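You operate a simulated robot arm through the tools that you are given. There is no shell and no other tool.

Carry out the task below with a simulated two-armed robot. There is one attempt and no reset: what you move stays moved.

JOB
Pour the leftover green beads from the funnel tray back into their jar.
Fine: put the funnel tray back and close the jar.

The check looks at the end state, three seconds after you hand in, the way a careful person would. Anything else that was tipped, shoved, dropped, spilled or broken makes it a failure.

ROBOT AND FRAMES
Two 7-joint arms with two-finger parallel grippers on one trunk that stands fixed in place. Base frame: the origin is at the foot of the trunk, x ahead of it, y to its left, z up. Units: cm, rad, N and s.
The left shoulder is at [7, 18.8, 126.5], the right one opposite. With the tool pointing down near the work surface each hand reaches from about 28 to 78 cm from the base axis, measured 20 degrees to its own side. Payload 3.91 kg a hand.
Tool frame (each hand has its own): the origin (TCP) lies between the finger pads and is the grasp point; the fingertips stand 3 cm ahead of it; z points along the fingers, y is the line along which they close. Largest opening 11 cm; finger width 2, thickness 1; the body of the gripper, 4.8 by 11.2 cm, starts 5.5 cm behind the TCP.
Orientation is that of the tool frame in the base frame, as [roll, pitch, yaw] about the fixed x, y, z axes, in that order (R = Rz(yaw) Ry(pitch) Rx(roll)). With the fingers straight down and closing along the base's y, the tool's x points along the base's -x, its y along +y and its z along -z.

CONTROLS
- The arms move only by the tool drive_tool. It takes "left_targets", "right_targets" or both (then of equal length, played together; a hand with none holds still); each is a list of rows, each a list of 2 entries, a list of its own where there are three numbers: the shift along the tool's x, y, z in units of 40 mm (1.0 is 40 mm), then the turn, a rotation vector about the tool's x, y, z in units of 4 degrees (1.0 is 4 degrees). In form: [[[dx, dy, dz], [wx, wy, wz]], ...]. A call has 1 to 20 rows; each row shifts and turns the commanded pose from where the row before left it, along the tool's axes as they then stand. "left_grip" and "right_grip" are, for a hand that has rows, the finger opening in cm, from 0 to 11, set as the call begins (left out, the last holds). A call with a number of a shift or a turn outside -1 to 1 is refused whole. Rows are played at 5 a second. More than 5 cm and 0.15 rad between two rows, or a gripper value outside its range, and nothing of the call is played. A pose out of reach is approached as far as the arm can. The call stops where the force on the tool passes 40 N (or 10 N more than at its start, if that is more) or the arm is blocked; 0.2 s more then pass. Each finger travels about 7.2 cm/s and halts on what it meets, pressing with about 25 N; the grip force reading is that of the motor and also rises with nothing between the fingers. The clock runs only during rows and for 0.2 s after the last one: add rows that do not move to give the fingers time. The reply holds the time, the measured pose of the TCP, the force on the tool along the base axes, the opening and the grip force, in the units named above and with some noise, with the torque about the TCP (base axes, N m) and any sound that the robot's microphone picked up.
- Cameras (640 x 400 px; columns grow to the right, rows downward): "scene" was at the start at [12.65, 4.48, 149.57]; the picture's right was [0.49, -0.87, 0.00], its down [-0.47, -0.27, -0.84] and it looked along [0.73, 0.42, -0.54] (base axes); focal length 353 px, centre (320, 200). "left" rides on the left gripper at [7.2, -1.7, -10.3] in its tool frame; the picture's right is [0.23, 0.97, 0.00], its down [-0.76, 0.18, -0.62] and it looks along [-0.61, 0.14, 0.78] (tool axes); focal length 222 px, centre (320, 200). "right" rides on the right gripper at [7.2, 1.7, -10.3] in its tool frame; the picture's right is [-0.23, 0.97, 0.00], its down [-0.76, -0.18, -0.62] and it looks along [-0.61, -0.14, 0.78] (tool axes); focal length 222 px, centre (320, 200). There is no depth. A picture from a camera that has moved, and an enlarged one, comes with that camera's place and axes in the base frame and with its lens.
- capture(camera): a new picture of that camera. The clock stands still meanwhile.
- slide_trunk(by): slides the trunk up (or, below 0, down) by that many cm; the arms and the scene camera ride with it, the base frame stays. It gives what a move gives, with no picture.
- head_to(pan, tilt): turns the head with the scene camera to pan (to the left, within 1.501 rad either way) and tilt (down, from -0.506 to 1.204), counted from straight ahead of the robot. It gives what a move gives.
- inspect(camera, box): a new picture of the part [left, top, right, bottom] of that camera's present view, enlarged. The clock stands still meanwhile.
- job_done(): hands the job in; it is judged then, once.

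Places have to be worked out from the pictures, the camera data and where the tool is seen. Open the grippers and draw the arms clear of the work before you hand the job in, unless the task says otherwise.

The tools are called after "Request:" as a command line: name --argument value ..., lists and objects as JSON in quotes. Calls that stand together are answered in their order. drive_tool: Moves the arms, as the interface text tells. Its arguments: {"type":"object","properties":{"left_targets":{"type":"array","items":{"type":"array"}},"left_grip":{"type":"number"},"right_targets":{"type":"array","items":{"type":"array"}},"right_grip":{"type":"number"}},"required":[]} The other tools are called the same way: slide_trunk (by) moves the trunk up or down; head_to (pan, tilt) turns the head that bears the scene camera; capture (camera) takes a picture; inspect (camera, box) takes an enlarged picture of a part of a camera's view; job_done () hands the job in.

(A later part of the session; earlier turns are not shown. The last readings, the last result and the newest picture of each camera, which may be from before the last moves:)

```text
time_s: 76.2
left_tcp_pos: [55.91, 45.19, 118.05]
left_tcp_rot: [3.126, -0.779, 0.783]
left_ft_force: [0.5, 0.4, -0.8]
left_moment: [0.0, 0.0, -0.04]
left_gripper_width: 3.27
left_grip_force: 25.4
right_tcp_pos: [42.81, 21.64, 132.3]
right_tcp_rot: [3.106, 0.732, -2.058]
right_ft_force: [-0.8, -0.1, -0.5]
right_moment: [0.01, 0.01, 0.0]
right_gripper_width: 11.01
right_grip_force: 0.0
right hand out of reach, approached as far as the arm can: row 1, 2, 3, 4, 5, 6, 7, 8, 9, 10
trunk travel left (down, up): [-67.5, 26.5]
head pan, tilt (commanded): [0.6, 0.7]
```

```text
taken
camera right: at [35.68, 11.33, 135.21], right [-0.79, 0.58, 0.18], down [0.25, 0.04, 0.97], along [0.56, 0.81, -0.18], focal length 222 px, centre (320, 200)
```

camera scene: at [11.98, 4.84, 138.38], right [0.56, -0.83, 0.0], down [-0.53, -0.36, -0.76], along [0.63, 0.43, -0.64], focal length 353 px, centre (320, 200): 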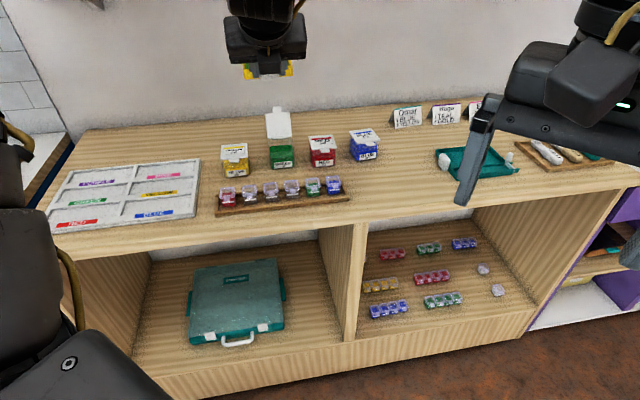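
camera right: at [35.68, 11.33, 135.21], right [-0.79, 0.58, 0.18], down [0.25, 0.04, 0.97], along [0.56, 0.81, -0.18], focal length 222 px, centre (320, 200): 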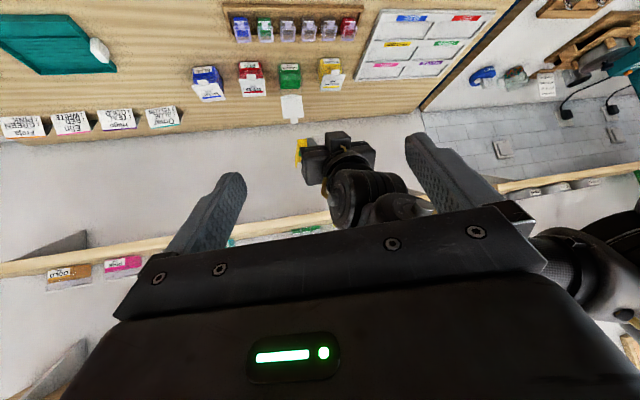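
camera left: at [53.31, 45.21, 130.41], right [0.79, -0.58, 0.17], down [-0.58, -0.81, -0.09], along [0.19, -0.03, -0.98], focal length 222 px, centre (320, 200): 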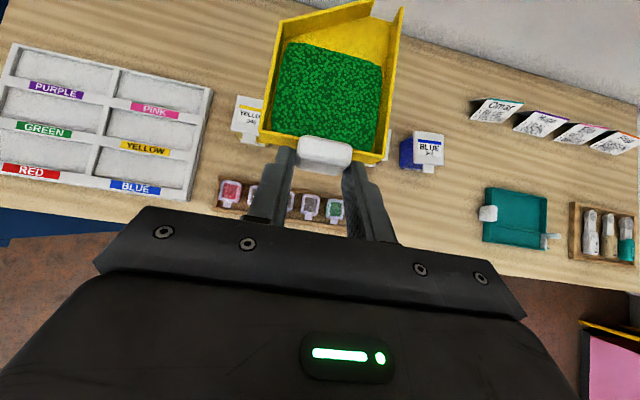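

The right camera now sees jar, lid and the left hand from the side, but that hand sits a bit close to the left wrist. I back it off about 8 cm.

Request:
drive_tool --right_targets '[[[0.37, -0.03, -0.34], [0, 0, 0]], [[0.37, -0.03, -0.34], [0, 0, 0]], [[0.37, -0.03, -0.34], [0, 0, 0]], [[0.37, -0.03, -0.34], [0, 0, 0]]]'

Request:
capture --camera "right"

Request:
capture --camera "scene"

```text
time_s: 77.2
left_tcp_pos: [55.89, 45.32, 118.11]
left_tcp_rot: [3.126, -0.777, 0.783]
left_ft_force: [-0.4, -0.5, -0.7]
left_moment: [-0.07, 0.02, 0.04]
left_gripper_width: 3.28
left_grip_force: 24.9
right_tcp_pos: [42.64, 21.07, 133.46]
right_tcp_rot: [3.136, 0.695, -2.027]
right_ft_force: [-0.3, -0.4, -0.6]
right_moment: [-0.04, -0.02, 0.02]
right_gripper_width: 11.0
right_grip_force: 0.1
right hand out of reach, approached as far as the arm can: row 1, 2, 3, 4
trunk travel left (down, up): [-67.5, 26.5]
head pan, tilt (commanded): [0.6, 0.7]
```

```text
taken
camera right: at [35.67, 10.82, 136.79], right [-0.8, 0.58, 0.15], down [0.24, 0.09, 0.97], along [0.55, 0.81, -0.21], focal length 222 px, centre (320, 200)
```

right: 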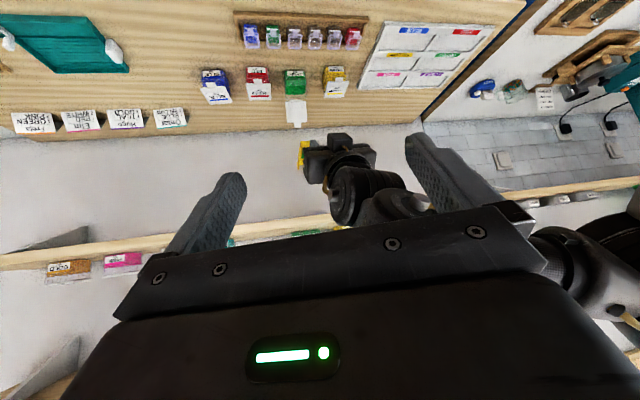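

```text
taken
camera scene: at [11.89, 4.86, 138.39], right [0.56, -0.83, 0.0], down [-0.53, -0.36, -0.76], along [0.63, 0.43, -0.64], focal length 353 px, centre (320, 200)
```

scene: 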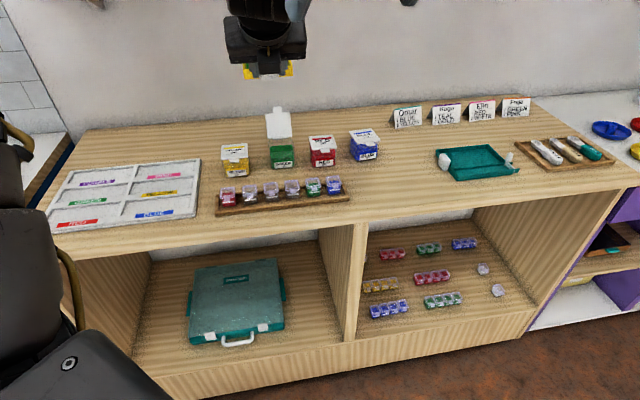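

The right hand is at its limit there and gives little side view, so I put it back to its original pointing-down pose, away from the left arm.

Request:
drive_tool --right_targets '[[[0, 0, 0], [0, 1, 0]], [[0, 0, 0], [0, 1, 0]], [[0, 0, 0], [0, 1, 0]], [[0, 0, 0], [0, 1, 0]], [[0, 0, 0], [0, 1, 0]], [[0, 0, 0], [0, 1, 0]], [[0, 0, 0], [0, 1, 0]], [[0, 0, 0], [0, 1, 0]], [[0, 0, 0], [0, 1, 0]], [[0, 0, 0], [0, 1, 0]], [[0, 0, 0], [0, 0, 1]], [[0, 0, 0], [0, 0, 1]], [[0, 0, 0], [0, 0, 1]], [[0, 0, 0], [0, 0, 1]], [[0, 0, 0], [0, 0, 1]], [[0, 0, 0], [0, 0, 1]], [[0, 0, 0], [0, 0, 1]], [[0, 0, 0], [0, 0, 1]]]'

```text
time_s: 81.2
left_tcp_pos: [55.92, 45.33, 118.03]
left_tcp_rot: [3.128, -0.779, 0.781]
left_ft_force: [0.5, 0.1, 0.5]
left_moment: [-0.06, 0.03, 0.02]
left_gripper_width: 3.3
left_grip_force: 24.8
right_tcp_pos: [41.59, 13.1, 137.16]
right_tcp_rot: [3.09, 0.054, -2.616]
right_ft_force: [-0.3, 0.0, -0.2]
right_moment: [0.02, -0.04, 0.0]
right_gripper_width: 11.01
right_grip_force: 0.0
right hand out of reach, approached as far as the arm can: row 6, 7, 8, 9, 10
trunk travel left (down, up): [-67.5, 26.5]
head pan, tilt (commanded): [0.6, 0.7]
stopped in row 18 (right hand): the arm was blocked; the commanded pose is now the measured one
```

The right arm reports it was blocked in the last row. I look before doing anything else.

Request:
capture --camera "right"

Request:
capture --camera "scene"

Request:
capture --camera "left"

```text
taken
camera right: at [34.16, 10.15, 147.04], right [-0.29, 0.95, 0.06], down [0.73, 0.18, 0.65], along [0.61, 0.24, -0.75], focal length 222 px, centre (320, 200)
```

right: 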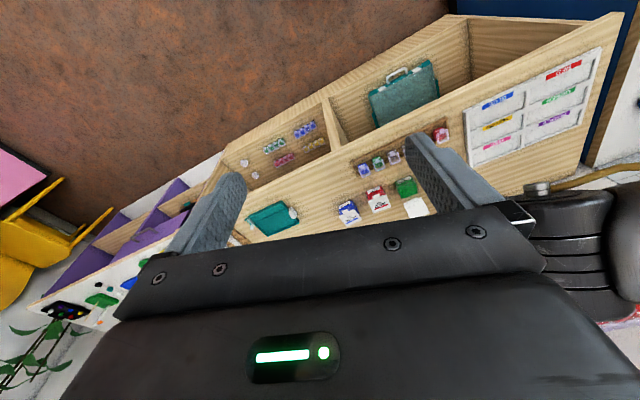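

```text
taken
camera scene: at [11.91, 4.83, 138.39], right [0.56, -0.83, 0.0], down [-0.53, -0.36, -0.76], along [0.63, 0.43, -0.64], focal length 353 px, centre (320, 200)
```

scene: 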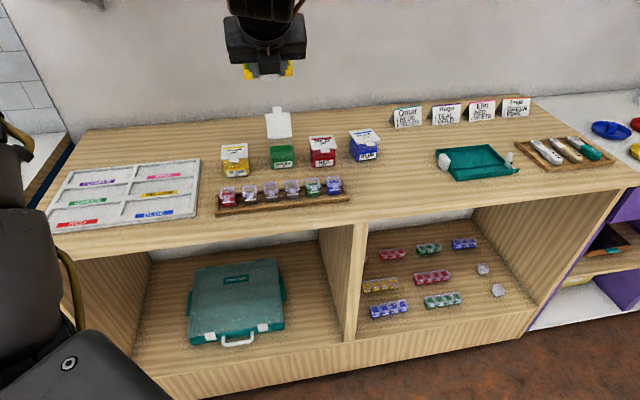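

```text
taken
camera left: at [53.25, 45.21, 130.43], right [0.79, -0.58, 0.17], down [-0.58, -0.81, -0.09], along [0.19, -0.03, -0.98], focal length 222 px, centre (320, 200)
```

left: 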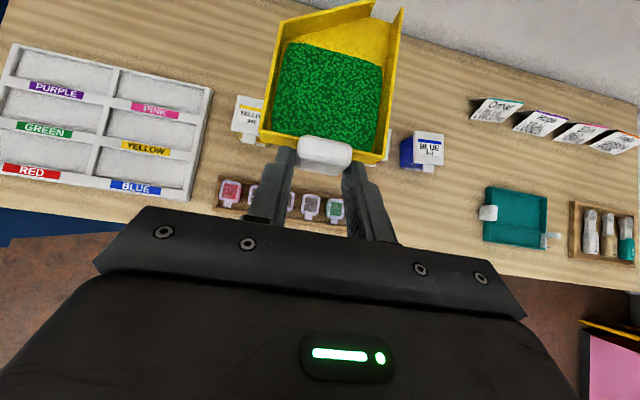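

The right gripper's end touched the left forearm lightly (the left hand and tray haven't moved). I slide the right hand straight away from it.

Request:
drive_tool --right_targets '[[[0, -0.4, 0], [0, 0, 0]], [[0, -0.5, 0], [0, 0, 0]], [[0, -0.5, 0], [0, 0, 0]], [[0, -0.5, 0], [0, 0, 0]], [[0, -0.5, 0], [0, 0, 0]], [[0, -0.5, 0], [0, 0, 0]]]'

Request:
capture --camera "right"

```text
time_s: 82.6
left_tcp_pos: [56.05, 45.23, 118.0]
left_tcp_rot: [3.127, -0.779, 0.78]
left_ft_force: [0.3, 0.2, -0.8]
left_moment: [-0.02, 0.03, 0.02]
left_gripper_width: 3.28
left_grip_force: 25.5
right_tcp_pos: [47.6, 3.1, 136.17]
right_tcp_rot: [3.092, 0.05, -2.615]
right_ft_force: [1.1, 0.3, 0.4]
right_moment: [0.01, 0.01, 0.02]
right_gripper_width: 10.98
right_grip_force: 0.2
trunk travel left (down, up): [-67.5, 26.5]
head pan, tilt (commanded): [0.6, 0.7]
```

```text
taken
camera right: at [40.13, 0.24, 146.15], right [-0.3, 0.95, 0.06], down [0.74, 0.19, 0.65], along [0.61, 0.24, -0.76], focal length 222 px, centre (320, 200)
```

right: 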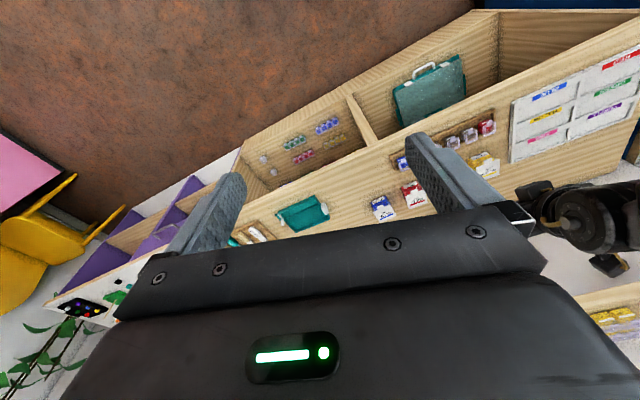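

The right hand is free. I retract it well to the right and turn it back to its original heading.

Request:
drive_tool --right_targets '[[[0.59, -0.12, 0.5], [0, 0, 0]], [[0.59, -0.12, 0.5], [0, 0, 0]], [[0.59, -0.12, 0.5], [0, 0, 0]], [[0.59, -0.12, 0.5], [0, 0, 0]], [[0.59, -0.12, 0.5], [0, 0, 0]], [[0, 0, 0], [0, 0, 1]], [[0, 0, 0], [0, 0, 1]], [[0, 0, 0], [0, 0, 1]], [[0, 0, 0], [0, 0, 1]], [[0, 0, 0], [0, 0, 1]], [[0, 0, 0], [0, 0, 1]], [[0, 0, 0], [0, 0, 1]]]'

Request:
head_to --pan 0.65 --tilt 0.6

Request:
capture --camera "scene"

```text
time_s: 85.2
left_tcp_pos: [55.91, 45.27, 117.97]
left_tcp_rot: [3.126, -0.778, 0.781]
left_ft_force: [0.2, 0.3, -1.1]
left_moment: [-0.02, 0.04, 0.03]
left_gripper_width: 3.31
left_grip_force: 24.9
right_tcp_pos: [43.72, 0.06, 135.08]
right_tcp_rot: [3.077, 0.019, -3.103]
right_ft_force: [0.2, 1.0, -0.9]
right_moment: [0.01, 0.0, 0.02]
right_gripper_width: 11.0
right_grip_force: 0.1
right hand out of reach, approached as far as the arm can: row 2, 3, 4, 5
trunk travel left (down, up): [-67.5, 26.5]
head pan, tilt (commanded): [0.6, 0.7]
```

```text
time_s: 85.9
left_tcp_pos: [55.96, 45.36, 118.08]
left_tcp_rot: [3.125, -0.778, 0.781]
left_ft_force: [-0.1, -0.2, -1.4]
left_moment: [-0.03, 0.01, 0.01]
left_gripper_width: 3.27
left_grip_force: 24.7
right_tcp_pos: [43.65, -0.0, 135.16]
right_tcp_rot: [3.077, 0.02, -3.101]
right_ft_force: [-0.7, 0.3, 0.0]
right_moment: [0.04, -0.01, 0.0]
right_gripper_width: 10.99
right_grip_force: 0.1
trunk travel left (down, up): [-67.5, 26.5]
head pan, tilt (commanded): [0.649, 0.6]
```

```text
taken
camera scene: at [11.93, 5.4, 139.25], right [0.6, -0.8, 0.0], down [-0.45, -0.34, -0.82], along [0.66, 0.5, -0.57], focal length 353 px, centre (320, 200)
```

scene: 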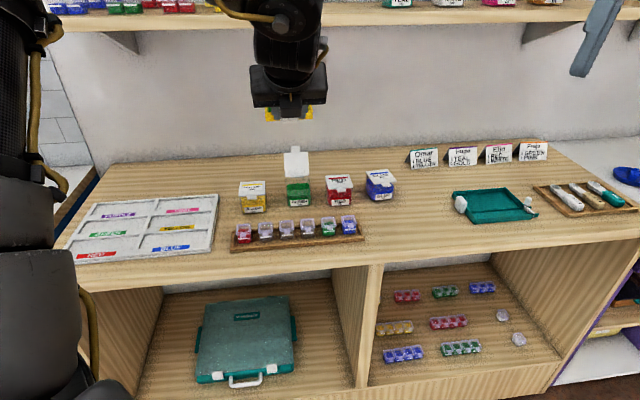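

The tray's spout is directly above the jar region. I lower it vertically 17 cm in gentle steps to about 5 cm above the jar's rim.

Request:
drive_tool --left_targets '[[[-0.17, -0.0114, 0.163], [0, 0, 0]], [[-0.341, -0.0228, 0.3264], [0, 0, 0]], [[-0.341, -0.0228, 0.3264], [0, 0, 0]], [[-0.341, -0.0228, 0.3264], [0, 0, 0]], [[-0.341, -0.0228, 0.3264], [0, 0, 0]], [[-0.341, -0.0228, 0.3264], [0, 0, 0]], [[-0.341, -0.0228, 0.3264], [0, 0, 0]], [[-0.341, -0.0228, 0.3264], [0, 0, 0]], [[-0.341, -0.0228, 0.3264], [0, 0, 0]], [[-0.17, -0.0114, 0.163], [0, 0, 0]]]'

Request:
capture --camera "left"

Request:
inspect --camera "scene" --box '[200, 110, 400, 235]'

```text
time_s: 88.1
left_tcp_pos: [55.23, 45.45, 101.29]
left_tcp_rot: [3.125, -0.778, 0.782]
left_ft_force: [-0.4, -0.2, 0.0]
left_moment: [-0.02, 0.04, 0.01]
left_gripper_width: 3.29
left_grip_force: 24.0
right_tcp_pos: [43.71, 0.16, 134.98]
right_tcp_rot: [3.077, 0.019, -3.101]
right_ft_force: [-0.3, 0.6, 0.0]
right_moment: [0.04, 0.02, -0.02]
right_gripper_width: 11.01
right_grip_force: 0.1
trunk travel left (down, up): [-67.5, 26.5]
head pan, tilt (commanded): [0.649, 0.6]
```

```text
taken
camera left: at [52.53, 45.39, 113.63], right [0.79, -0.58, 0.17], down [-0.58, -0.81, -0.09], along [0.19, -0.03, -0.98], focal length 222 px, centre (320, 200)
```

left: 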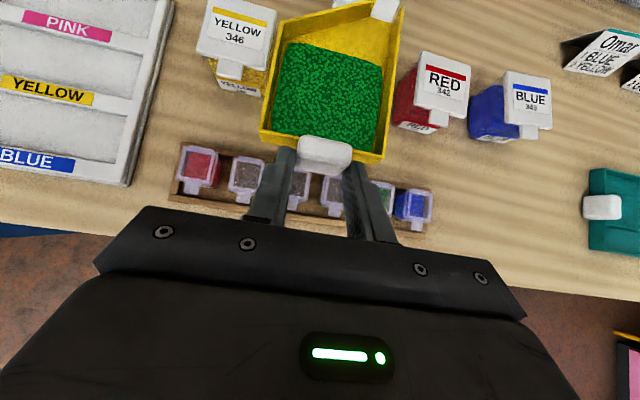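

```text
3.20 times, centred on (300, 172) of scene
camera zoom: at [11.93, 5.42, 139.25], right [0.6, -0.8, 0.0], down [-0.45, -0.34, -0.82], along [0.66, 0.5, -0.57], focal length 1129 px, centre (384, 288)
```

zoom: 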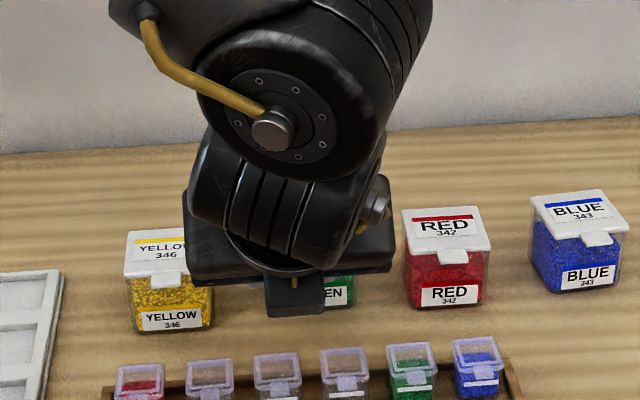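

The lid is visible just beyond the spout in the hand camera. I enlarge the spout region.

Request:
inspect --camera "left" --box '[310, 0, 450, 90]'

```text
4.44 times, centred on (380, 45) of left
camera zoom: at [52.53, 45.39, 113.63], right [0.79, -0.58, 0.17], down [-0.58, -0.81, -0.09], along [0.19, -0.03, -0.98], focal length 987 px, centre (53, 889)
```

zoom: 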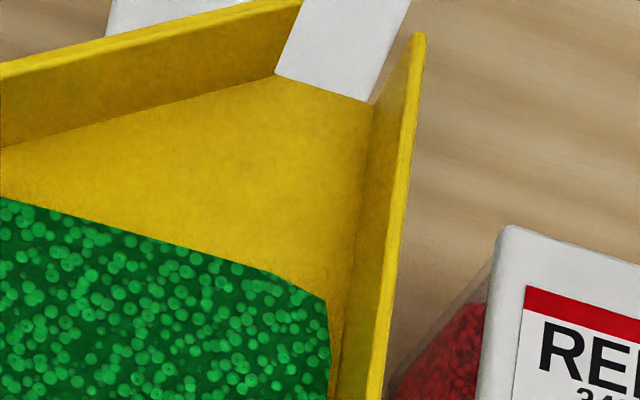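

The lip sits at about (68.1, 53.7), some 0.7 cm right of the jar's centre. I shift it left and lower it to 95.2, then tilt 24° about the lip.

Request:
drive_tool --left_targets '[[[-0.23, -0.093, 0.281], [0, 0, 0]], [[-0.23, -0.093, 0.281], [0, 0, 0]]]'

Request:
inspect --camera "left" --box '[310, 0, 450, 90]'

```text
time_s: 88.7
left_tcp_pos: [54.99, 46.16, 98.17]
left_tcp_rot: [3.126, -0.778, 0.783]
left_ft_force: [0.4, -0.5, -0.1]
left_moment: [-0.03, 0.02, -0.03]
left_gripper_width: 3.29
left_grip_force: 24.8
right_tcp_pos: [43.68, 0.05, 135.13]
right_tcp_rot: [3.079, 0.02, -3.101]
right_ft_force: [0.6, 0.1, 0.0]
right_moment: [0.0, -0.03, -0.03]
right_gripper_width: 11.0
right_grip_force: 0.0
trunk travel left (down, up): [-67.5, 26.5]
head pan, tilt (commanded): [0.649, 0.6]
```

```text
4.44 times, centred on (380, 45) of left
camera zoom: at [52.3, 46.11, 110.59], right [0.79, -0.58, 0.17], down [-0.58, -0.81, -0.09], along [0.19, -0.03, -0.98], focal length 987 px, centre (53, 889)
```

zoom: 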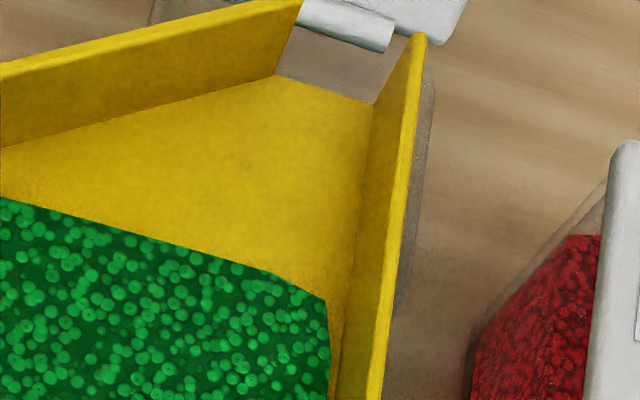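

The lip is centred over the opening, about 0.7 cm in front of the jar's centre and 2.5 cm above the rim. I tilt the tray by 24° about the lip.

Request:
drive_tool --left_targets '[[[0.2285, 0, -0.1394], [0, -1, 0]], [[0.2285, 0, -0.1394], [0, -1, 0]], [[0.2285, 0, -0.1394], [0, -1, 0]], [[0.2285, 0, -0.1394], [0, -1, 0]], [[0.2285, 0, -0.1394], [0, -1, 0]], [[0.2285, 0, -0.1394], [0, -1, 0]]]'

Request:
capture --camera "left"

Request:
inspect --camera "scene" --box '[200, 110, 400, 235]'

```text
time_s: 90.1
left_tcp_pos: [56.86, 48.15, 104.22]
left_tcp_rot: [3.127, -0.359, 0.775]
left_ft_force: [0.1, 0.9, -0.1]
left_moment: [-0.01, 0.01, -0.03]
left_gripper_width: 3.31
left_grip_force: 24.7
right_tcp_pos: [43.64, 0.02, 135.1]
right_tcp_rot: [3.078, 0.02, -3.102]
right_ft_force: [-0.3, -0.4, 0.6]
right_moment: [-0.01, 0.01, -0.05]
right_gripper_width: 11.0
right_grip_force: 0.1
trunk travel left (down, up): [-67.5, 26.5]
head pan, tilt (commanded): [0.649, 0.6]
```

```text
taken
camera left: at [57.88, 51.7, 116.4], right [0.83, -0.55, 0.09], down [-0.55, -0.77, 0.32], along [-0.1, -0.31, -0.94], focal length 222 px, centre (320, 200)
```

left: 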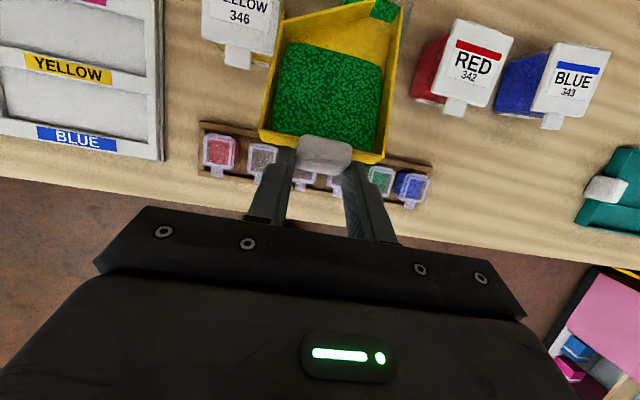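

```text
3.20 times, centred on (300, 172) of scene
camera zoom: at [11.95, 5.4, 139.25], right [0.6, -0.8, 0.0], down [-0.45, -0.34, -0.82], along [0.66, 0.5, -0.57], focal length 1129 px, centre (384, 288)
```

zoom: 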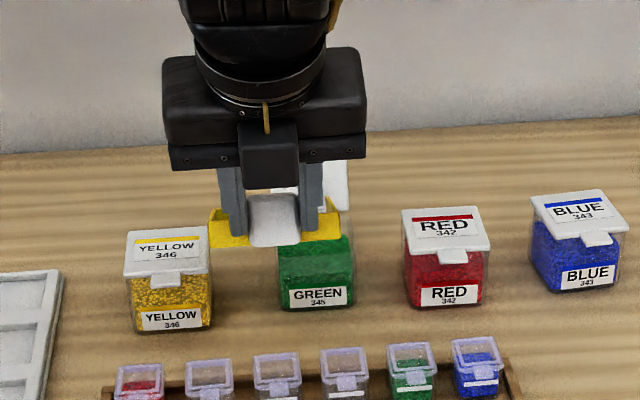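

At 24° tilt the beads have not started sliding. I enlarge the spout to verify it is over the opening.

Request:
inspect --camera "left" --box '[310, 0, 450, 90]'

```text
4.44 times, centred on (380, 45) of left
camera zoom: at [57.88, 51.7, 116.4], right [0.83, -0.55, 0.09], down [-0.55, -0.77, 0.32], along [-0.1, -0.31, -0.94], focal length 987 px, centre (53, 889)
```

zoom: 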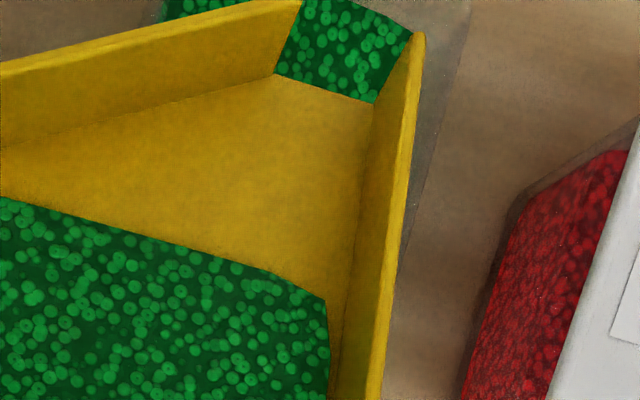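

The spout opens straight over the jar's beads. I keep tilting, now to about 40°.

Request:
drive_tool --left_targets '[[[0.2285, 0, -0.1394], [0, -1, 0]], [[0.2285, 0, -0.1394], [0, -1, 0]], [[0.2285, 0, -0.1394], [0, -1, 0]], [[0.2285, 0, -0.1394], [0, -1, 0]], [[0, 0, 0], [0, 0, 0]]]'

Request:
capture --camera "left"

Request:
inspect --camera "scene" --box '[200, 110, 400, 235]'

```text
time_s: 91.3
left_tcp_pos: [58.84, 50.09, 107.09]
left_tcp_rot: [3.131, -0.078, 0.77]
left_ft_force: [-0.3, -0.2, -0.8]
left_moment: [-0.03, 0.02, 0.02]
left_gripper_width: 3.28
left_grip_force: 24.9
right_tcp_pos: [43.51, 0.16, 135.13]
right_tcp_rot: [3.078, 0.019, -3.102]
right_ft_force: [0.3, -0.6, -0.3]
right_moment: [0.01, -0.04, -0.01]
right_gripper_width: 10.98
right_grip_force: 0.1
trunk travel left (down, up): [-67.5, 26.5]
head pan, tilt (commanded): [0.649, 0.6]
```

```text
taken
camera left: at [62.19, 55.97, 117.94], right [0.84, -0.54, 0.03], down [-0.46, -0.69, 0.56], along [-0.28, -0.49, -0.83], focal length 222 px, centre (320, 200)
```

left: 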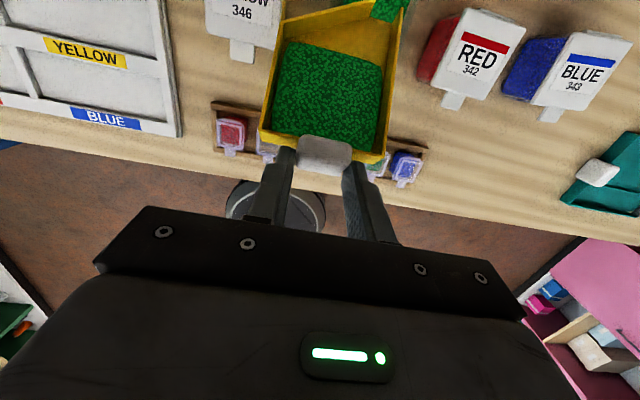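

```text
3.20 times, centred on (300, 172) of scene
camera zoom: at [11.88, 5.4, 139.26], right [0.6, -0.8, 0.0], down [-0.45, -0.34, -0.83], along [0.66, 0.5, -0.56], focal length 1129 px, centre (384, 288)
```

zoom: 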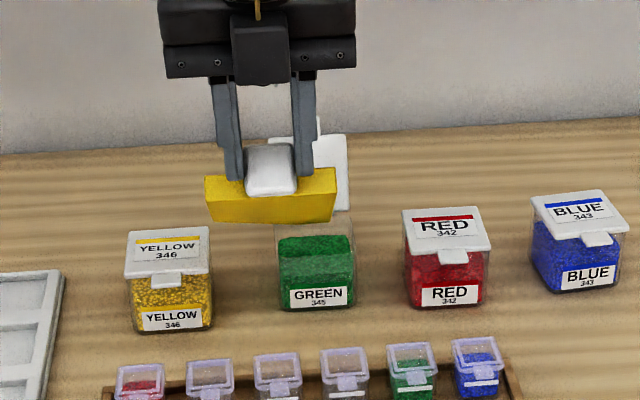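

At 40° nothing slides yet. I continue in single small steps, watching reach and flow.

Request:
drive_tool --left_targets '[[[0.2285, 0, -0.1394], [0, -1, 0]], [[0, 0, 0], [0, 0, 0]], [[0, 0, 0], [0, 0, 0]]]'

Request:
inspect --camera "left" --box '[240, 0, 430, 150]'

Request:
inspect --camera "scene" --box '[240, 130, 340, 210]'

```text
time_s: 92.1
left_tcp_pos: [59.46, 50.67, 107.68]
left_tcp_rot: [3.133, -0.01, 0.773]
left_ft_force: [-0.5, 0.0, -0.7]
left_moment: [0.02, 0.01, 0.02]
left_gripper_width: 3.32
left_grip_force: 25.1
right_tcp_pos: [43.6, 0.01, 135.17]
right_tcp_rot: [3.079, 0.021, -3.101]
right_ft_force: [0.0, 0.4, 0.2]
right_moment: [0.0, 0.02, 0.0]
right_gripper_width: 11.03
right_grip_force: 0.1
trunk travel left (down, up): [-67.5, 26.5]
head pan, tilt (commanded): [0.649, 0.6]
```

```text
2.67 times, centred on (335, 75) of left
camera zoom: at [63.39, 57.06, 118.03], right [0.84, -0.54, 0.01], down [-0.43, -0.66, 0.62], along [-0.32, -0.53, -0.79], focal length 592 px, centre (280, 533)
```

zoom: 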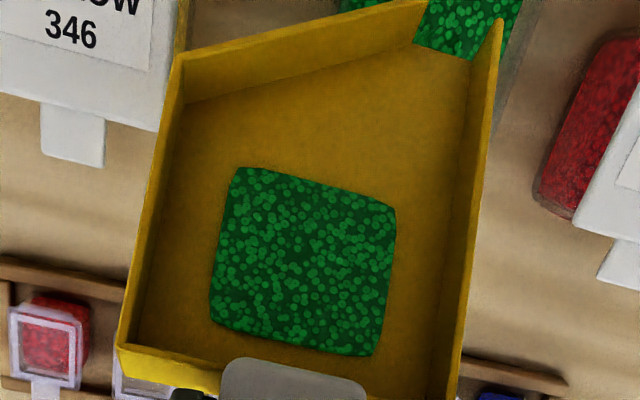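

```text
5.00 times, centred on (290, 170) of scene
camera zoom: at [11.88, 5.37, 139.26], right [0.6, -0.8, 0.0], down [-0.45, -0.34, -0.83], along [0.66, 0.5, -0.56], focal length 1764 px, centre (470, 350)
```

zoom: 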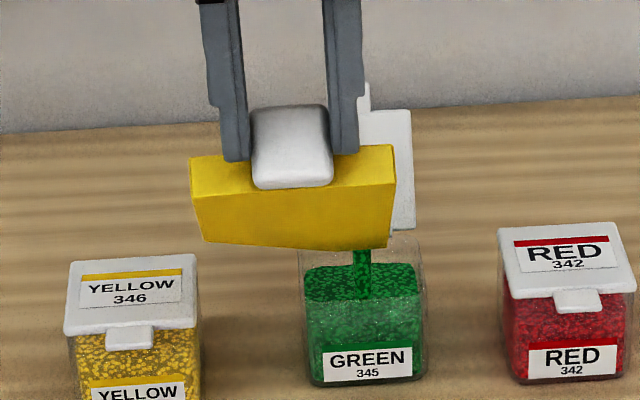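

At 44° the beads flow: a stream falls into the jar and the heap in the tray is shrinking. I hold still to let it pour.

Request:
drive_tool --left_targets '[[[0, 0, 0], [0, 0, 0]], [[0, 0, 0], [0, 0, 0]], [[0, 0, 0], [0, 0, 0]], [[0, 0, 0], [0, 0, 0]], [[0, 0, 0], [0, 0, 0]]]'

Request:
inspect --camera "left" --box '[240, 0, 430, 150]'

Request:
inspect --camera "scene" --box '[240, 130, 340, 210]'

```text
time_s: 93.3
left_tcp_pos: [59.51, 50.76, 107.56]
left_tcp_rot: [3.132, -0.011, 0.772]
left_ft_force: [0.1, -0.8, 0.0]
left_moment: [0.01, -0.01, -0.01]
left_gripper_width: 3.29
left_grip_force: 25.1
right_tcp_pos: [43.64, 0.1, 135.09]
right_tcp_rot: [3.078, 0.019, -3.102]
right_ft_force: [-0.2, 0.1, 0.1]
right_moment: [0.04, -0.01, 0.0]
right_gripper_width: 11.04
right_grip_force: 0.1
trunk travel left (down, up): [-67.5, 26.5]
head pan, tilt (commanded): [0.649, 0.6]
```

```text
2.67 times, centred on (335, 75) of left
camera zoom: at [63.45, 57.09, 117.98], right [0.84, -0.54, 0.01], down [-0.43, -0.66, 0.62], along [-0.32, -0.53, -0.79], focal length 592 px, centre (280, 533)
```

zoom: 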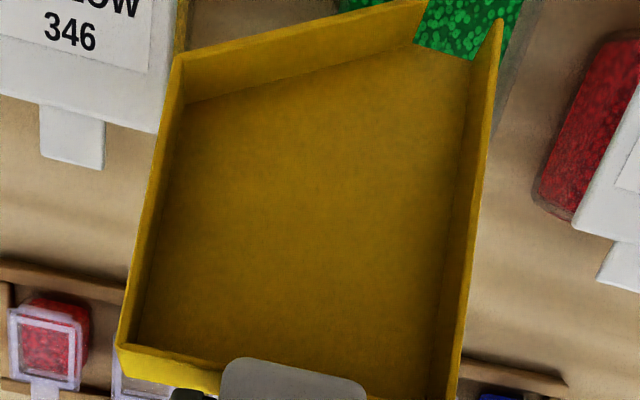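

```text
5.00 times, centred on (290, 170) of scene
camera zoom: at [11.94, 5.41, 139.25], right [0.6, -0.8, 0.0], down [-0.45, -0.34, -0.82], along [0.66, 0.5, -0.57], focal length 1764 px, centre (470, 350)
```

zoom: 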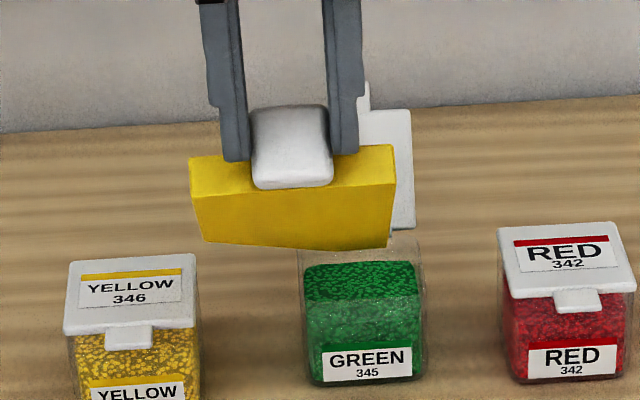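

The tray is empty and the beads are all in the jar, with none spilled. I tilt the tray back to level about the lip.

Request:
drive_tool --left_targets '[[[-0.218, 0, 0.155], [0, 1, 0]], [[-0.218, 0, 0.155], [0, 1, 0]], [[-0.218, 0, 0.155], [0, 1, 0]], [[-0.218, 0, 0.155], [0, 1, 0]], [[-0.218, 0, 0.155], [0, 1, 0]], [[-0.218, 0, 0.155], [0, 1, 0]], [[-0.218, 0, 0.155], [0, 1, 0]], [[-0.218, 0, 0.155], [0, 1, 0]], [[-0.218, 0, 0.155], [0, 1, 0]], [[-0.218, 0, 0.155], [0, 1, 0]], [[-0.218, 0, 0.155], [0, 1, 0]]]'

Request:
capture --camera "left"

```text
time_s: 95.7
left_tcp_pos: [54.77, 46.12, 98.18]
left_tcp_rot: [3.126, -0.78, 0.782]
left_ft_force: [-1.1, 0.0, 0.1]
left_moment: [0.0, 0.03, 0.0]
left_gripper_width: 3.31
left_grip_force: 25.0
right_tcp_pos: [43.81, -0.04, 135.16]
right_tcp_rot: [3.077, 0.019, -3.101]
right_ft_force: [-0.5, -0.8, -0.6]
right_moment: [0.01, 0.02, 0.02]
right_gripper_width: 11.03
right_grip_force: 0.0
trunk travel left (down, up): [-67.5, 26.5]
head pan, tilt (commanded): [0.649, 0.6]
```

```text
taken
camera left: at [52.11, 46.06, 110.6], right [0.79, -0.58, 0.17], down [-0.58, -0.81, -0.09], along [0.19, -0.03, -0.98], focal length 222 px, centre (320, 200)
```

left: 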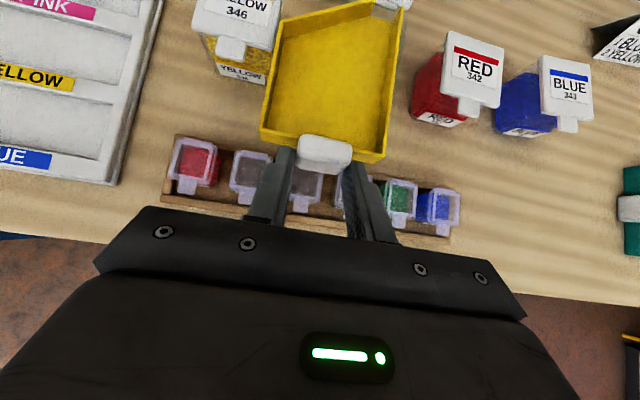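

The tray is level again. I raise it straight up to the turning height.

Request:
drive_tool --left_targets '[[[0.3475, 0.006, -0.3525], [0, 0, 0]], [[0.3475, 0.006, -0.3525], [0, 0, 0]], [[0.3475, 0.006, -0.3525], [0, 0, 0]], [[0.3475, 0.006, -0.3525], [0, 0, 0]], [[0.3475, 0.006, -0.3525], [0, 0, 0]], [[0.3475, 0.006, -0.3525], [0, 0, 0]], [[0.3475, 0.006, -0.3525], [0, 0, 0]], [[0.3475, 0.006, -0.3525], [0, 0, 0]], [[0.3475, 0.006, -0.3525], [0, 0, 0]], [[0.3475, 0.006, -0.3525], [0, 0, 0]], [[0.05, 0.35, 0.056], [0, 0, 0]]]'

Request:
drive_tool --left_targets '[[[0, 0, 0], [-0.823, -0.013, 0.835]], [[0, 0, 0], [-0.823, -0.013, 0.835]], [[0, 0, 0], [-0.823, -0.013, 0.835]], [[0, 0, 0], [-0.823, -0.013, 0.835]], [[0, 0, 0], [-0.823, -0.013, 0.835]], [[0, 0, 0], [-0.823, -0.013, 0.835]], [[0, 0, 0], [-0.823, -0.013, 0.835]], [[0, 0, 0], [-0.823, -0.013, 0.835]], [[0, 0, 0], [-0.823, -0.013, 0.835]], [[0, 0, 0], [-0.823, -0.013, 0.835]], [[0, 0, 0], [-0.823, -0.013, 0.835]], [[0, 0, 0], [-0.823, -0.013, 0.835]], [[0, 0, 0], [-0.823, -0.013, 0.835]], [[0, 0, 0], [-0.823, -0.013, 0.835]], [[0, 0, 0], [-0.823, -0.013, 0.835]], [[0, 0, 0], [-0.823, -0.013, 0.835]], [[0, 0, 0], [-0.823, -0.013, 0.835]], [[0, 0, 0], [-0.823, -0.013, 0.835]], [[0, 0, 0], [-0.823, -0.013, 0.835]], [[0, 0, 0], [-0.823, -0.013, 0.835]]]'

Request:
head_to --pan 0.6 --tilt 0.7

Request:
capture --camera "scene"

```text
time_s: 98.1
left_tcp_pos: [56.06, 45.38, 117.89]
left_tcp_rot: [3.13, -0.776, 0.78]
left_ft_force: [-0.3, 0.8, -0.2]
left_moment: [-0.04, 0.03, 0.0]
left_gripper_width: 3.29
left_grip_force: 25.0
right_tcp_pos: [43.84, 0.03, 134.99]
right_tcp_rot: [3.077, 0.016, -3.102]
right_ft_force: [0.7, 0.3, -0.2]
right_moment: [0.02, 0.03, -0.01]
right_gripper_width: 10.99
right_grip_force: 0.0
trunk travel left (down, up): [-67.5, 26.5]
head pan, tilt (commanded): [0.649, 0.6]
```

```text
time_s: 102.3
left_tcp_pos: [56.0, 45.34, 117.88]
left_tcp_rot: [3.128, -0.777, -0.857]
left_ft_force: [0.5, -0.1, -0.3]
left_moment: [0.04, 0.02, 0.0]
left_gripper_width: 3.29
left_grip_force: 24.6
right_tcp_pos: [43.66, 0.1, 135.12]
right_tcp_rot: [3.076, 0.019, -3.102]
right_ft_force: [0.5, 0.1, 0.5]
right_moment: [0.01, 0.03, -0.01]
right_gripper_width: 11.0
right_grip_force: 0.0
trunk travel left (down, up): [-67.5, 26.5]
head pan, tilt (commanded): [0.649, 0.6]
```

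```text
time_s: 102.9
left_tcp_pos: [56.02, 45.22, 117.92]
left_tcp_rot: [3.126, -0.777, -0.856]
left_ft_force: [-0.1, 0.1, -0.2]
left_moment: [0.03, 0.04, 0.01]
left_gripper_width: 3.28
left_grip_force: 25.5
right_tcp_pos: [43.6, 0.14, 135.13]
right_tcp_rot: [3.076, 0.019, -3.101]
right_ft_force: [-0.7, 0.2, 0.5]
right_moment: [-0.02, 0.0, 0.03]
right_gripper_width: 11.01
right_grip_force: 0.0
trunk travel left (down, up): [-67.5, 26.5]
head pan, tilt (commanded): [0.6, 0.7]
```

```text
taken
camera scene: at [11.9, 4.87, 138.39], right [0.57, -0.82, 0.0], down [-0.53, -0.36, -0.77], along [0.63, 0.43, -0.64], focal length 353 px, centre (320, 200)
```

scene: 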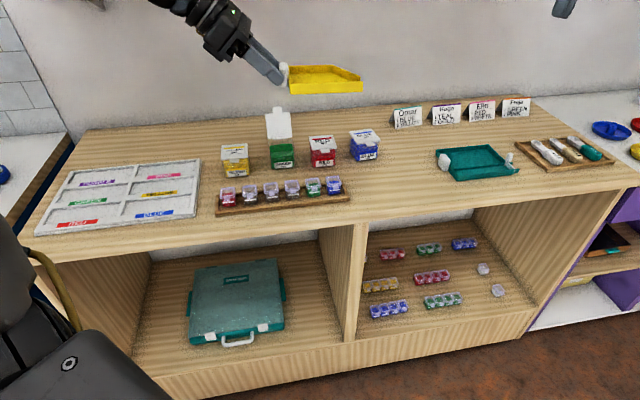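

I carry the empty tray back to above its original place, reversing the outbound path.

Request:
drive_tool --left_targets '[[[0.0625, -0.0844, 0.4848], [0, 0, 0]], [[0.0625, -0.0844, 0.4848], [0, 0, 0]], [[0.0625, -0.0844, 0.4848], [0, 0, 0]], [[0.0625, -0.0844, 0.4848], [0, 0, 0]], [[0.0625, -0.0844, 0.4848], [0, 0, 0]], [[0.0625, -0.0844, 0.4848], [0, 0, 0]], [[0.0625, -0.0844, 0.4848], [0, 0, 0]], [[0.0625, -0.0844, 0.4848], [0, 0, 0]], [[0.0625, -0.0844, 0.4848], [0, 0, 0]], [[0.0625, -0.0844, 0.4848], [0, 0, 0]], [[0.0625, -0.0844, 0.4848], [0, 0, 0]], [[0.0625, -0.0844, 0.4848], [0, 0, 0]]]'

Request:
slide_trunk --by -10

Request:
inspect --camera "scene" --box '[320, 90, 460, 178]'

```text
time_s: 105.5
left_tcp_pos: [70.95, 33.97, 103.58]
left_tcp_rot: [3.126, -0.776, -0.853]
left_ft_force: [-0.7, 0.0, -0.9]
left_moment: [0.04, 0.0, 0.03]
left_gripper_width: 3.29
left_grip_force: 25.1
right_tcp_pos: [43.64, 0.09, 135.24]
right_tcp_rot: [3.076, 0.02, -3.102]
right_ft_force: [-0.2, -0.2, 0.1]
right_moment: [-0.01, 0.04, 0.01]
right_gripper_width: 11.0
right_grip_force: 0.1
trunk travel left (down, up): [-67.5, 26.5]
head pan, tilt (commanded): [0.6, 0.7]
```

```text
time_s: 106.9
left_tcp_pos: [71.0, 33.83, 93.61]
left_tcp_rot: [3.128, -0.779, -0.857]
left_ft_force: [0.5, -0.9, 0.0]
left_moment: [0.05, 0.05, 0.0]
left_gripper_width: 3.31
left_grip_force: 25.2
right_tcp_pos: [43.69, 0.07, 125.23]
right_tcp_rot: [3.077, 0.02, -3.1]
right_ft_force: [0.3, 0.3, 0.3]
right_moment: [0.0, 0.0, 0.02]
right_gripper_width: 10.99
right_grip_force: 0.0
trunk travel left (down, up): [-57.5, 36.5]
head pan, tilt (commanded): [0.6, 0.7]
```

```text
4.55 times, centred on (390, 134) of scene
camera zoom: at [11.86, 4.85, 128.4], right [0.56, -0.83, 0.0], down [-0.53, -0.36, -0.76], along [0.63, 0.43, -0.64], focal length 1604 px, centre (2, 500)
```

zoom: 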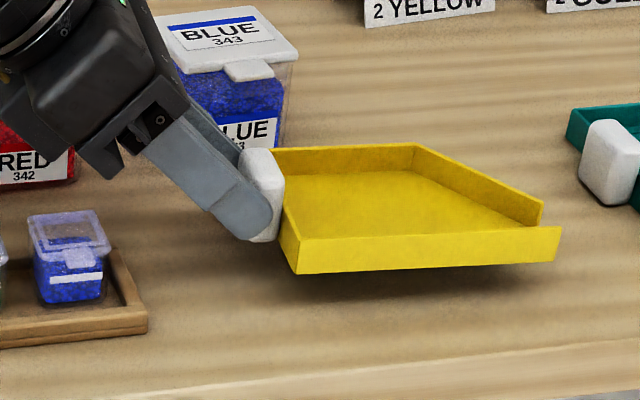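

The tray is above its original spot within about 0.3 cm. I lower it the remaining 2.1 cm onto the table.

Request:
drive_tool --left_targets '[[[-0.0943, -0.001, 0.0957], [0, 0, 0]], [[-0.0943, -0.001, 0.0957], [0, 0, 0]], [[-0.0943, -0.001, 0.0957], [0, 0, 0]], [[-0.0943, -0.001, 0.0957], [0, 0, 0]], [[0, 0, 0], [0, 0, 0]]]'

Request:
inspect --camera "scene" --box '[320, 100, 440, 175]'

```text
time_s: 108.1
left_tcp_pos: [70.93, 33.78, 91.54]
left_tcp_rot: [3.131, -0.781, -0.86]
left_ft_force: [0.9, -0.2, 5.1]
left_moment: [-0.24, -0.56, 0.11]
left_gripper_width: 3.29
left_grip_force: 25.1
right_tcp_pos: [43.55, 0.04, 125.17]
right_tcp_rot: [3.078, 0.022, -3.1]
right_ft_force: [0.0, -0.4, -0.3]
right_moment: [-0.02, -0.03, 0.0]
right_gripper_width: 10.97
right_grip_force: 0.0
trunk travel left (down, up): [-57.5, 36.5]
head pan, tilt (commanded): [0.6, 0.7]
```

```text
5.33 times, centred on (380, 138) of scene
camera zoom: at [11.83, 4.83, 128.41], right [0.56, -0.83, 0.0], down [-0.53, -0.36, -0.77], along [0.63, 0.43, -0.64], focal length 1882 px, centre (0, 533)
```

zoom: 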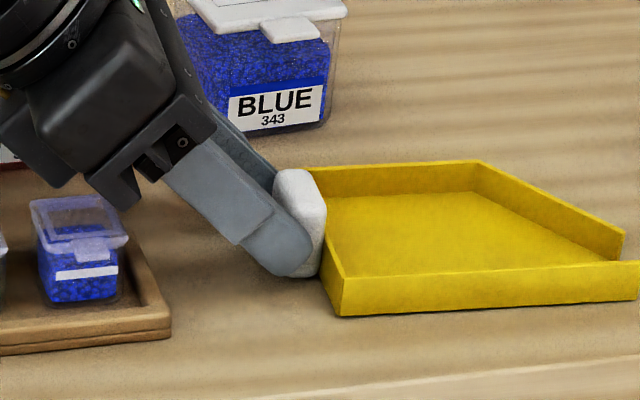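

The tray rests on the table (5 N contact) and coincides with its original outline within about 0.2 cm. I open the fingers and back off along the finger direction.

Request:
drive_tool --left_targets '[[[0, 0, 0], [0, 0, 0]], [[0, 0, 0], [0, 0, 0]], [[0, 0, 0], [0, 0, 0]], [[0, 0, 0], [0, 0, 0]]]' --left_grip 5.6

Request:
inspect --camera "left" --box '[230, 60, 410, 240]'

Request:
inspect --camera "scene" --box '[320, 100, 440, 175]'

```text
time_s: 109.1
left_tcp_pos: [70.9, 33.95, 91.39]
left_tcp_rot: [3.128, -0.779, -0.855]
left_ft_force: [-0.3, 0.1, 0.2]
left_moment: [0.01, 0.02, 0.0]
left_gripper_width: 5.61
left_grip_force: 0.0
right_tcp_pos: [43.6, 0.02, 125.19]
right_tcp_rot: [3.079, 0.02, -3.102]
right_ft_force: [-0.3, 0.3, -0.3]
right_moment: [-0.01, -0.03, 0.01]
right_gripper_width: 11.02
right_grip_force: 0.0
trunk travel left (down, up): [-57.5, 36.5]
head pan, tilt (commanded): [0.6, 0.7]
```

```text
2.22 times, centred on (320, 150) of left
camera zoom: at [70.98, 36.71, 103.79], right [-0.64, -0.75, 0.17], down [-0.77, 0.63, -0.09], along [-0.04, -0.19, -0.98], focal length 494 px, centre (320, 311)
```

zoom: 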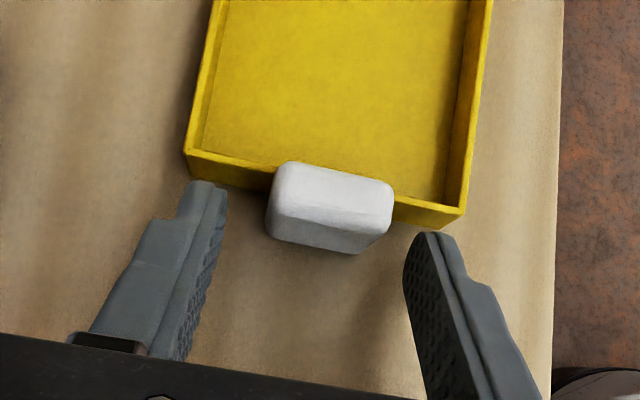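

```text
5.33 times, centred on (380, 138) of scene
camera zoom: at [11.88, 4.85, 128.39], right [0.56, -0.83, 0.0], down [-0.53, -0.36, -0.76], along [0.63, 0.43, -0.64], focal length 1882 px, centre (0, 533)
```

zoom: 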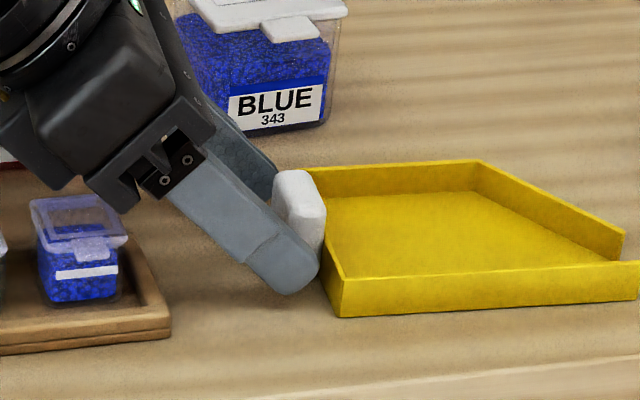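

The tray sits flat and empty in its place. I back the hand off along the finger direction and up to the turning spot.

Request:
drive_tool --left_targets '[[[0, 0, -0.3], [0, 0, 0]], [[0, 0, -0.5], [0, 0, 0]], [[0, 0, -0.6], [0, 0, 0]], [[0, 0, -0.6], [0, 0, 0]], [[0.053, 0.18, -0.817], [0, 0, 0]], [[0.053, 0.18, -0.817], [0, 0, 0]], [[0.053, 0.18, -0.817], [0, 0, 0]], [[0.053, 0.18, -0.817], [0, 0, 0]], [[0.053, 0.18, -0.817], [0, 0, 0]], [[0.053, 0.18, -0.817], [0, 0, 0]]]'

Request:
drive_tool --left_targets '[[[0, 0, 0], [0.823, 0.013, -0.835]], [[0, 0, 0], [0.823, 0.013, -0.835]], [[0, 0, 0], [0.823, 0.013, -0.835]], [[0, 0, 0], [0.823, 0.013, -0.835]], [[0, 0, 0], [0.823, 0.013, -0.835]], [[0, 0, 0], [0.823, 0.013, -0.835]], [[0, 0, 0], [0.823, 0.013, -0.835]], [[0, 0, 0], [0.823, 0.013, -0.835]], [[0, 0, 0], [0.823, 0.013, -0.835]], [[0, 0, 0], [0.823, 0.013, -0.835]], [[0, 0, 0], [0.823, 0.013, -0.835]], [[0, 0, 0], [0.823, 0.013, -0.835]], [[0, 0, 0], [0.823, 0.013, -0.835]], [[0, 0, 0], [0.823, 0.013, -0.835]], [[0, 0, 0], [0.823, 0.013, -0.835]], [[0, 0, 0], [0.823, 0.013, -0.835]], [[0, 0, 0], [0.823, 0.013, -0.835]], [[0, 0, 0], [0.823, 0.013, -0.835]], [[0, 0, 0], [0.823, 0.013, -0.835]], [[0, 0, 0], [0.823, 0.013, -0.835]]]' --left_grip 0

Request:
capture --camera "left"

Request:
capture --camera "scene"

```text
time_s: 111.3
left_tcp_pos: [55.73, 45.21, 112.46]
left_tcp_rot: [3.127, -0.781, -0.856]
left_ft_force: [-0.1, 0.0, 0.8]
left_moment: [-0.04, 0.03, 0.04]
left_gripper_width: 5.59
left_grip_force: 0.1
right_tcp_pos: [43.51, 0.12, 125.23]
right_tcp_rot: [3.078, 0.02, -3.102]
right_ft_force: [0.2, 0.4, 0.1]
right_moment: [0.02, -0.02, -0.01]
right_gripper_width: 10.98
right_grip_force: 0.1
trunk travel left (down, up): [-57.5, 36.5]
head pan, tilt (commanded): [0.6, 0.7]
```

```text
time_s: 115.5
left_tcp_pos: [55.9, 45.28, 111.95]
left_tcp_rot: [3.127, -0.778, 0.783]
left_ft_force: [-0.3, 0.2, 1.2]
left_moment: [0.03, 0.03, 0.01]
left_gripper_width: 0.0
left_grip_force: 24.9
right_tcp_pos: [43.59, 0.05, 125.1]
right_tcp_rot: [3.077, 0.018, -3.101]
right_ft_force: [0.4, -0.6, -0.2]
right_moment: [-0.01, 0.0, 0.01]
right_gripper_width: 11.03
right_grip_force: 0.1
trunk travel left (down, up): [-57.5, 36.5]
head pan, tilt (commanded): [0.6, 0.7]
```

```text
taken
camera left: at [53.15, 45.19, 124.37], right [0.79, -0.58, 0.17], down [-0.58, -0.81, -0.09], along [0.19, -0.03, -0.98], focal length 222 px, centre (320, 200)
```

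left: 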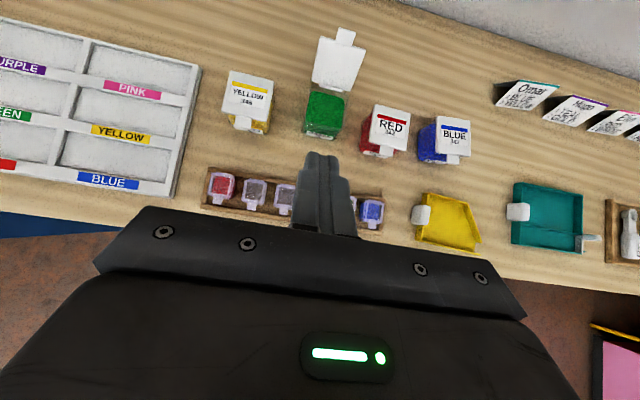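

```text
taken
camera scene: at [11.96, 4.83, 128.38], right [0.56, -0.83, 0.0], down [-0.53, -0.36, -0.76], along [0.63, 0.43, -0.64], focal length 353 px, centre (320, 200)
```

scene: 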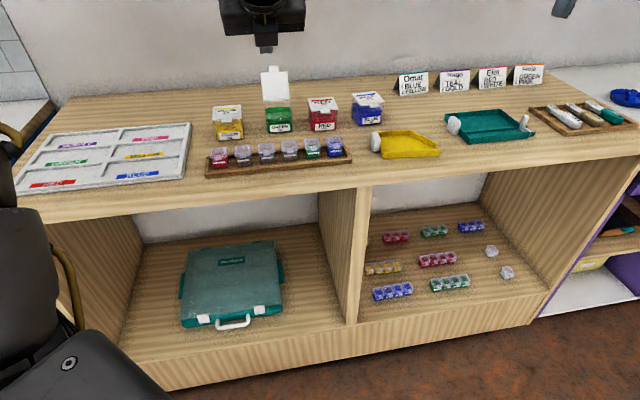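

The tray is back where it was and the jar lid still stands open. With closed fingers I now go over the top of the lid to a point above and behind its tab.

Request:
drive_tool --left_targets '[[[0.38, 0.054, 0.593], [0, 0, 0]], [[0.38, 0.054, 0.593], [0, 0, 0]], [[0.38, 0.054, 0.593], [0, 0, 0]], [[0.38, 0.054, 0.593], [0, 0, 0]], [[0.38, 0.054, 0.593], [0, 0, 0]], [[0.38, 0.054, 0.593], [0, 0, 0]], [[0.38, 0.054, 0.593], [0, 0, 0]], [[0.38, 0.054, 0.593], [0, 0, 0]]]'

Request:
capture --camera "left"

Request:
inspect --camera "scene" --box '[210, 40, 370, 140]'

```text
time_s: 117.3
left_tcp_pos: [73.13, 59.3, 106.87]
left_tcp_rot: [3.129, -0.775, 0.78]
left_ft_force: [-0.2, 0.6, 0.7]
left_moment: [-0.02, 0.03, -0.01]
left_gripper_width: 0.02
left_grip_force: 25.1
right_tcp_pos: [43.67, 0.14, 125.12]
right_tcp_rot: [3.081, 0.017, -3.101]
right_ft_force: [-0.3, 0.1, 0.0]
right_moment: [0.0, 0.03, 0.01]
right_gripper_width: 10.99
right_grip_force: 0.1
trunk travel left (down, up): [-57.5, 36.5]
head pan, tilt (commanded): [0.6, 0.7]
```

```text
taken
camera left: at [70.44, 59.29, 119.27], right [0.79, -0.58, 0.17], down [-0.58, -0.81, -0.09], along [0.19, -0.03, -0.98], focal length 222 px, centre (320, 200)
```

left: 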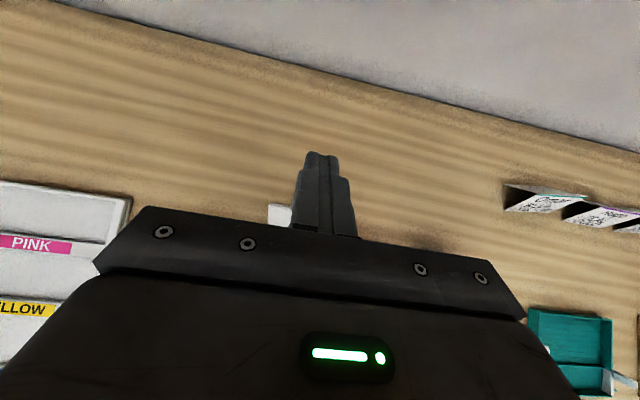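

```text
4.00 times, centred on (290, 90) of scene
camera zoom: at [12.08, 4.96, 128.37], right [0.56, -0.83, 0.0], down [-0.53, -0.36, -0.76], along [0.63, 0.43, -0.65], focal length 1412 px, centre (440, 640)
```

zoom: 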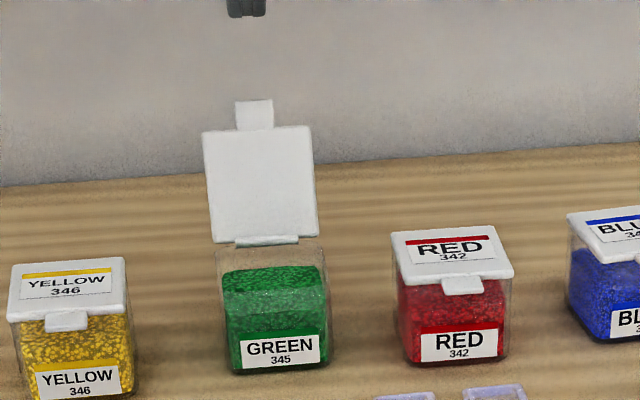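

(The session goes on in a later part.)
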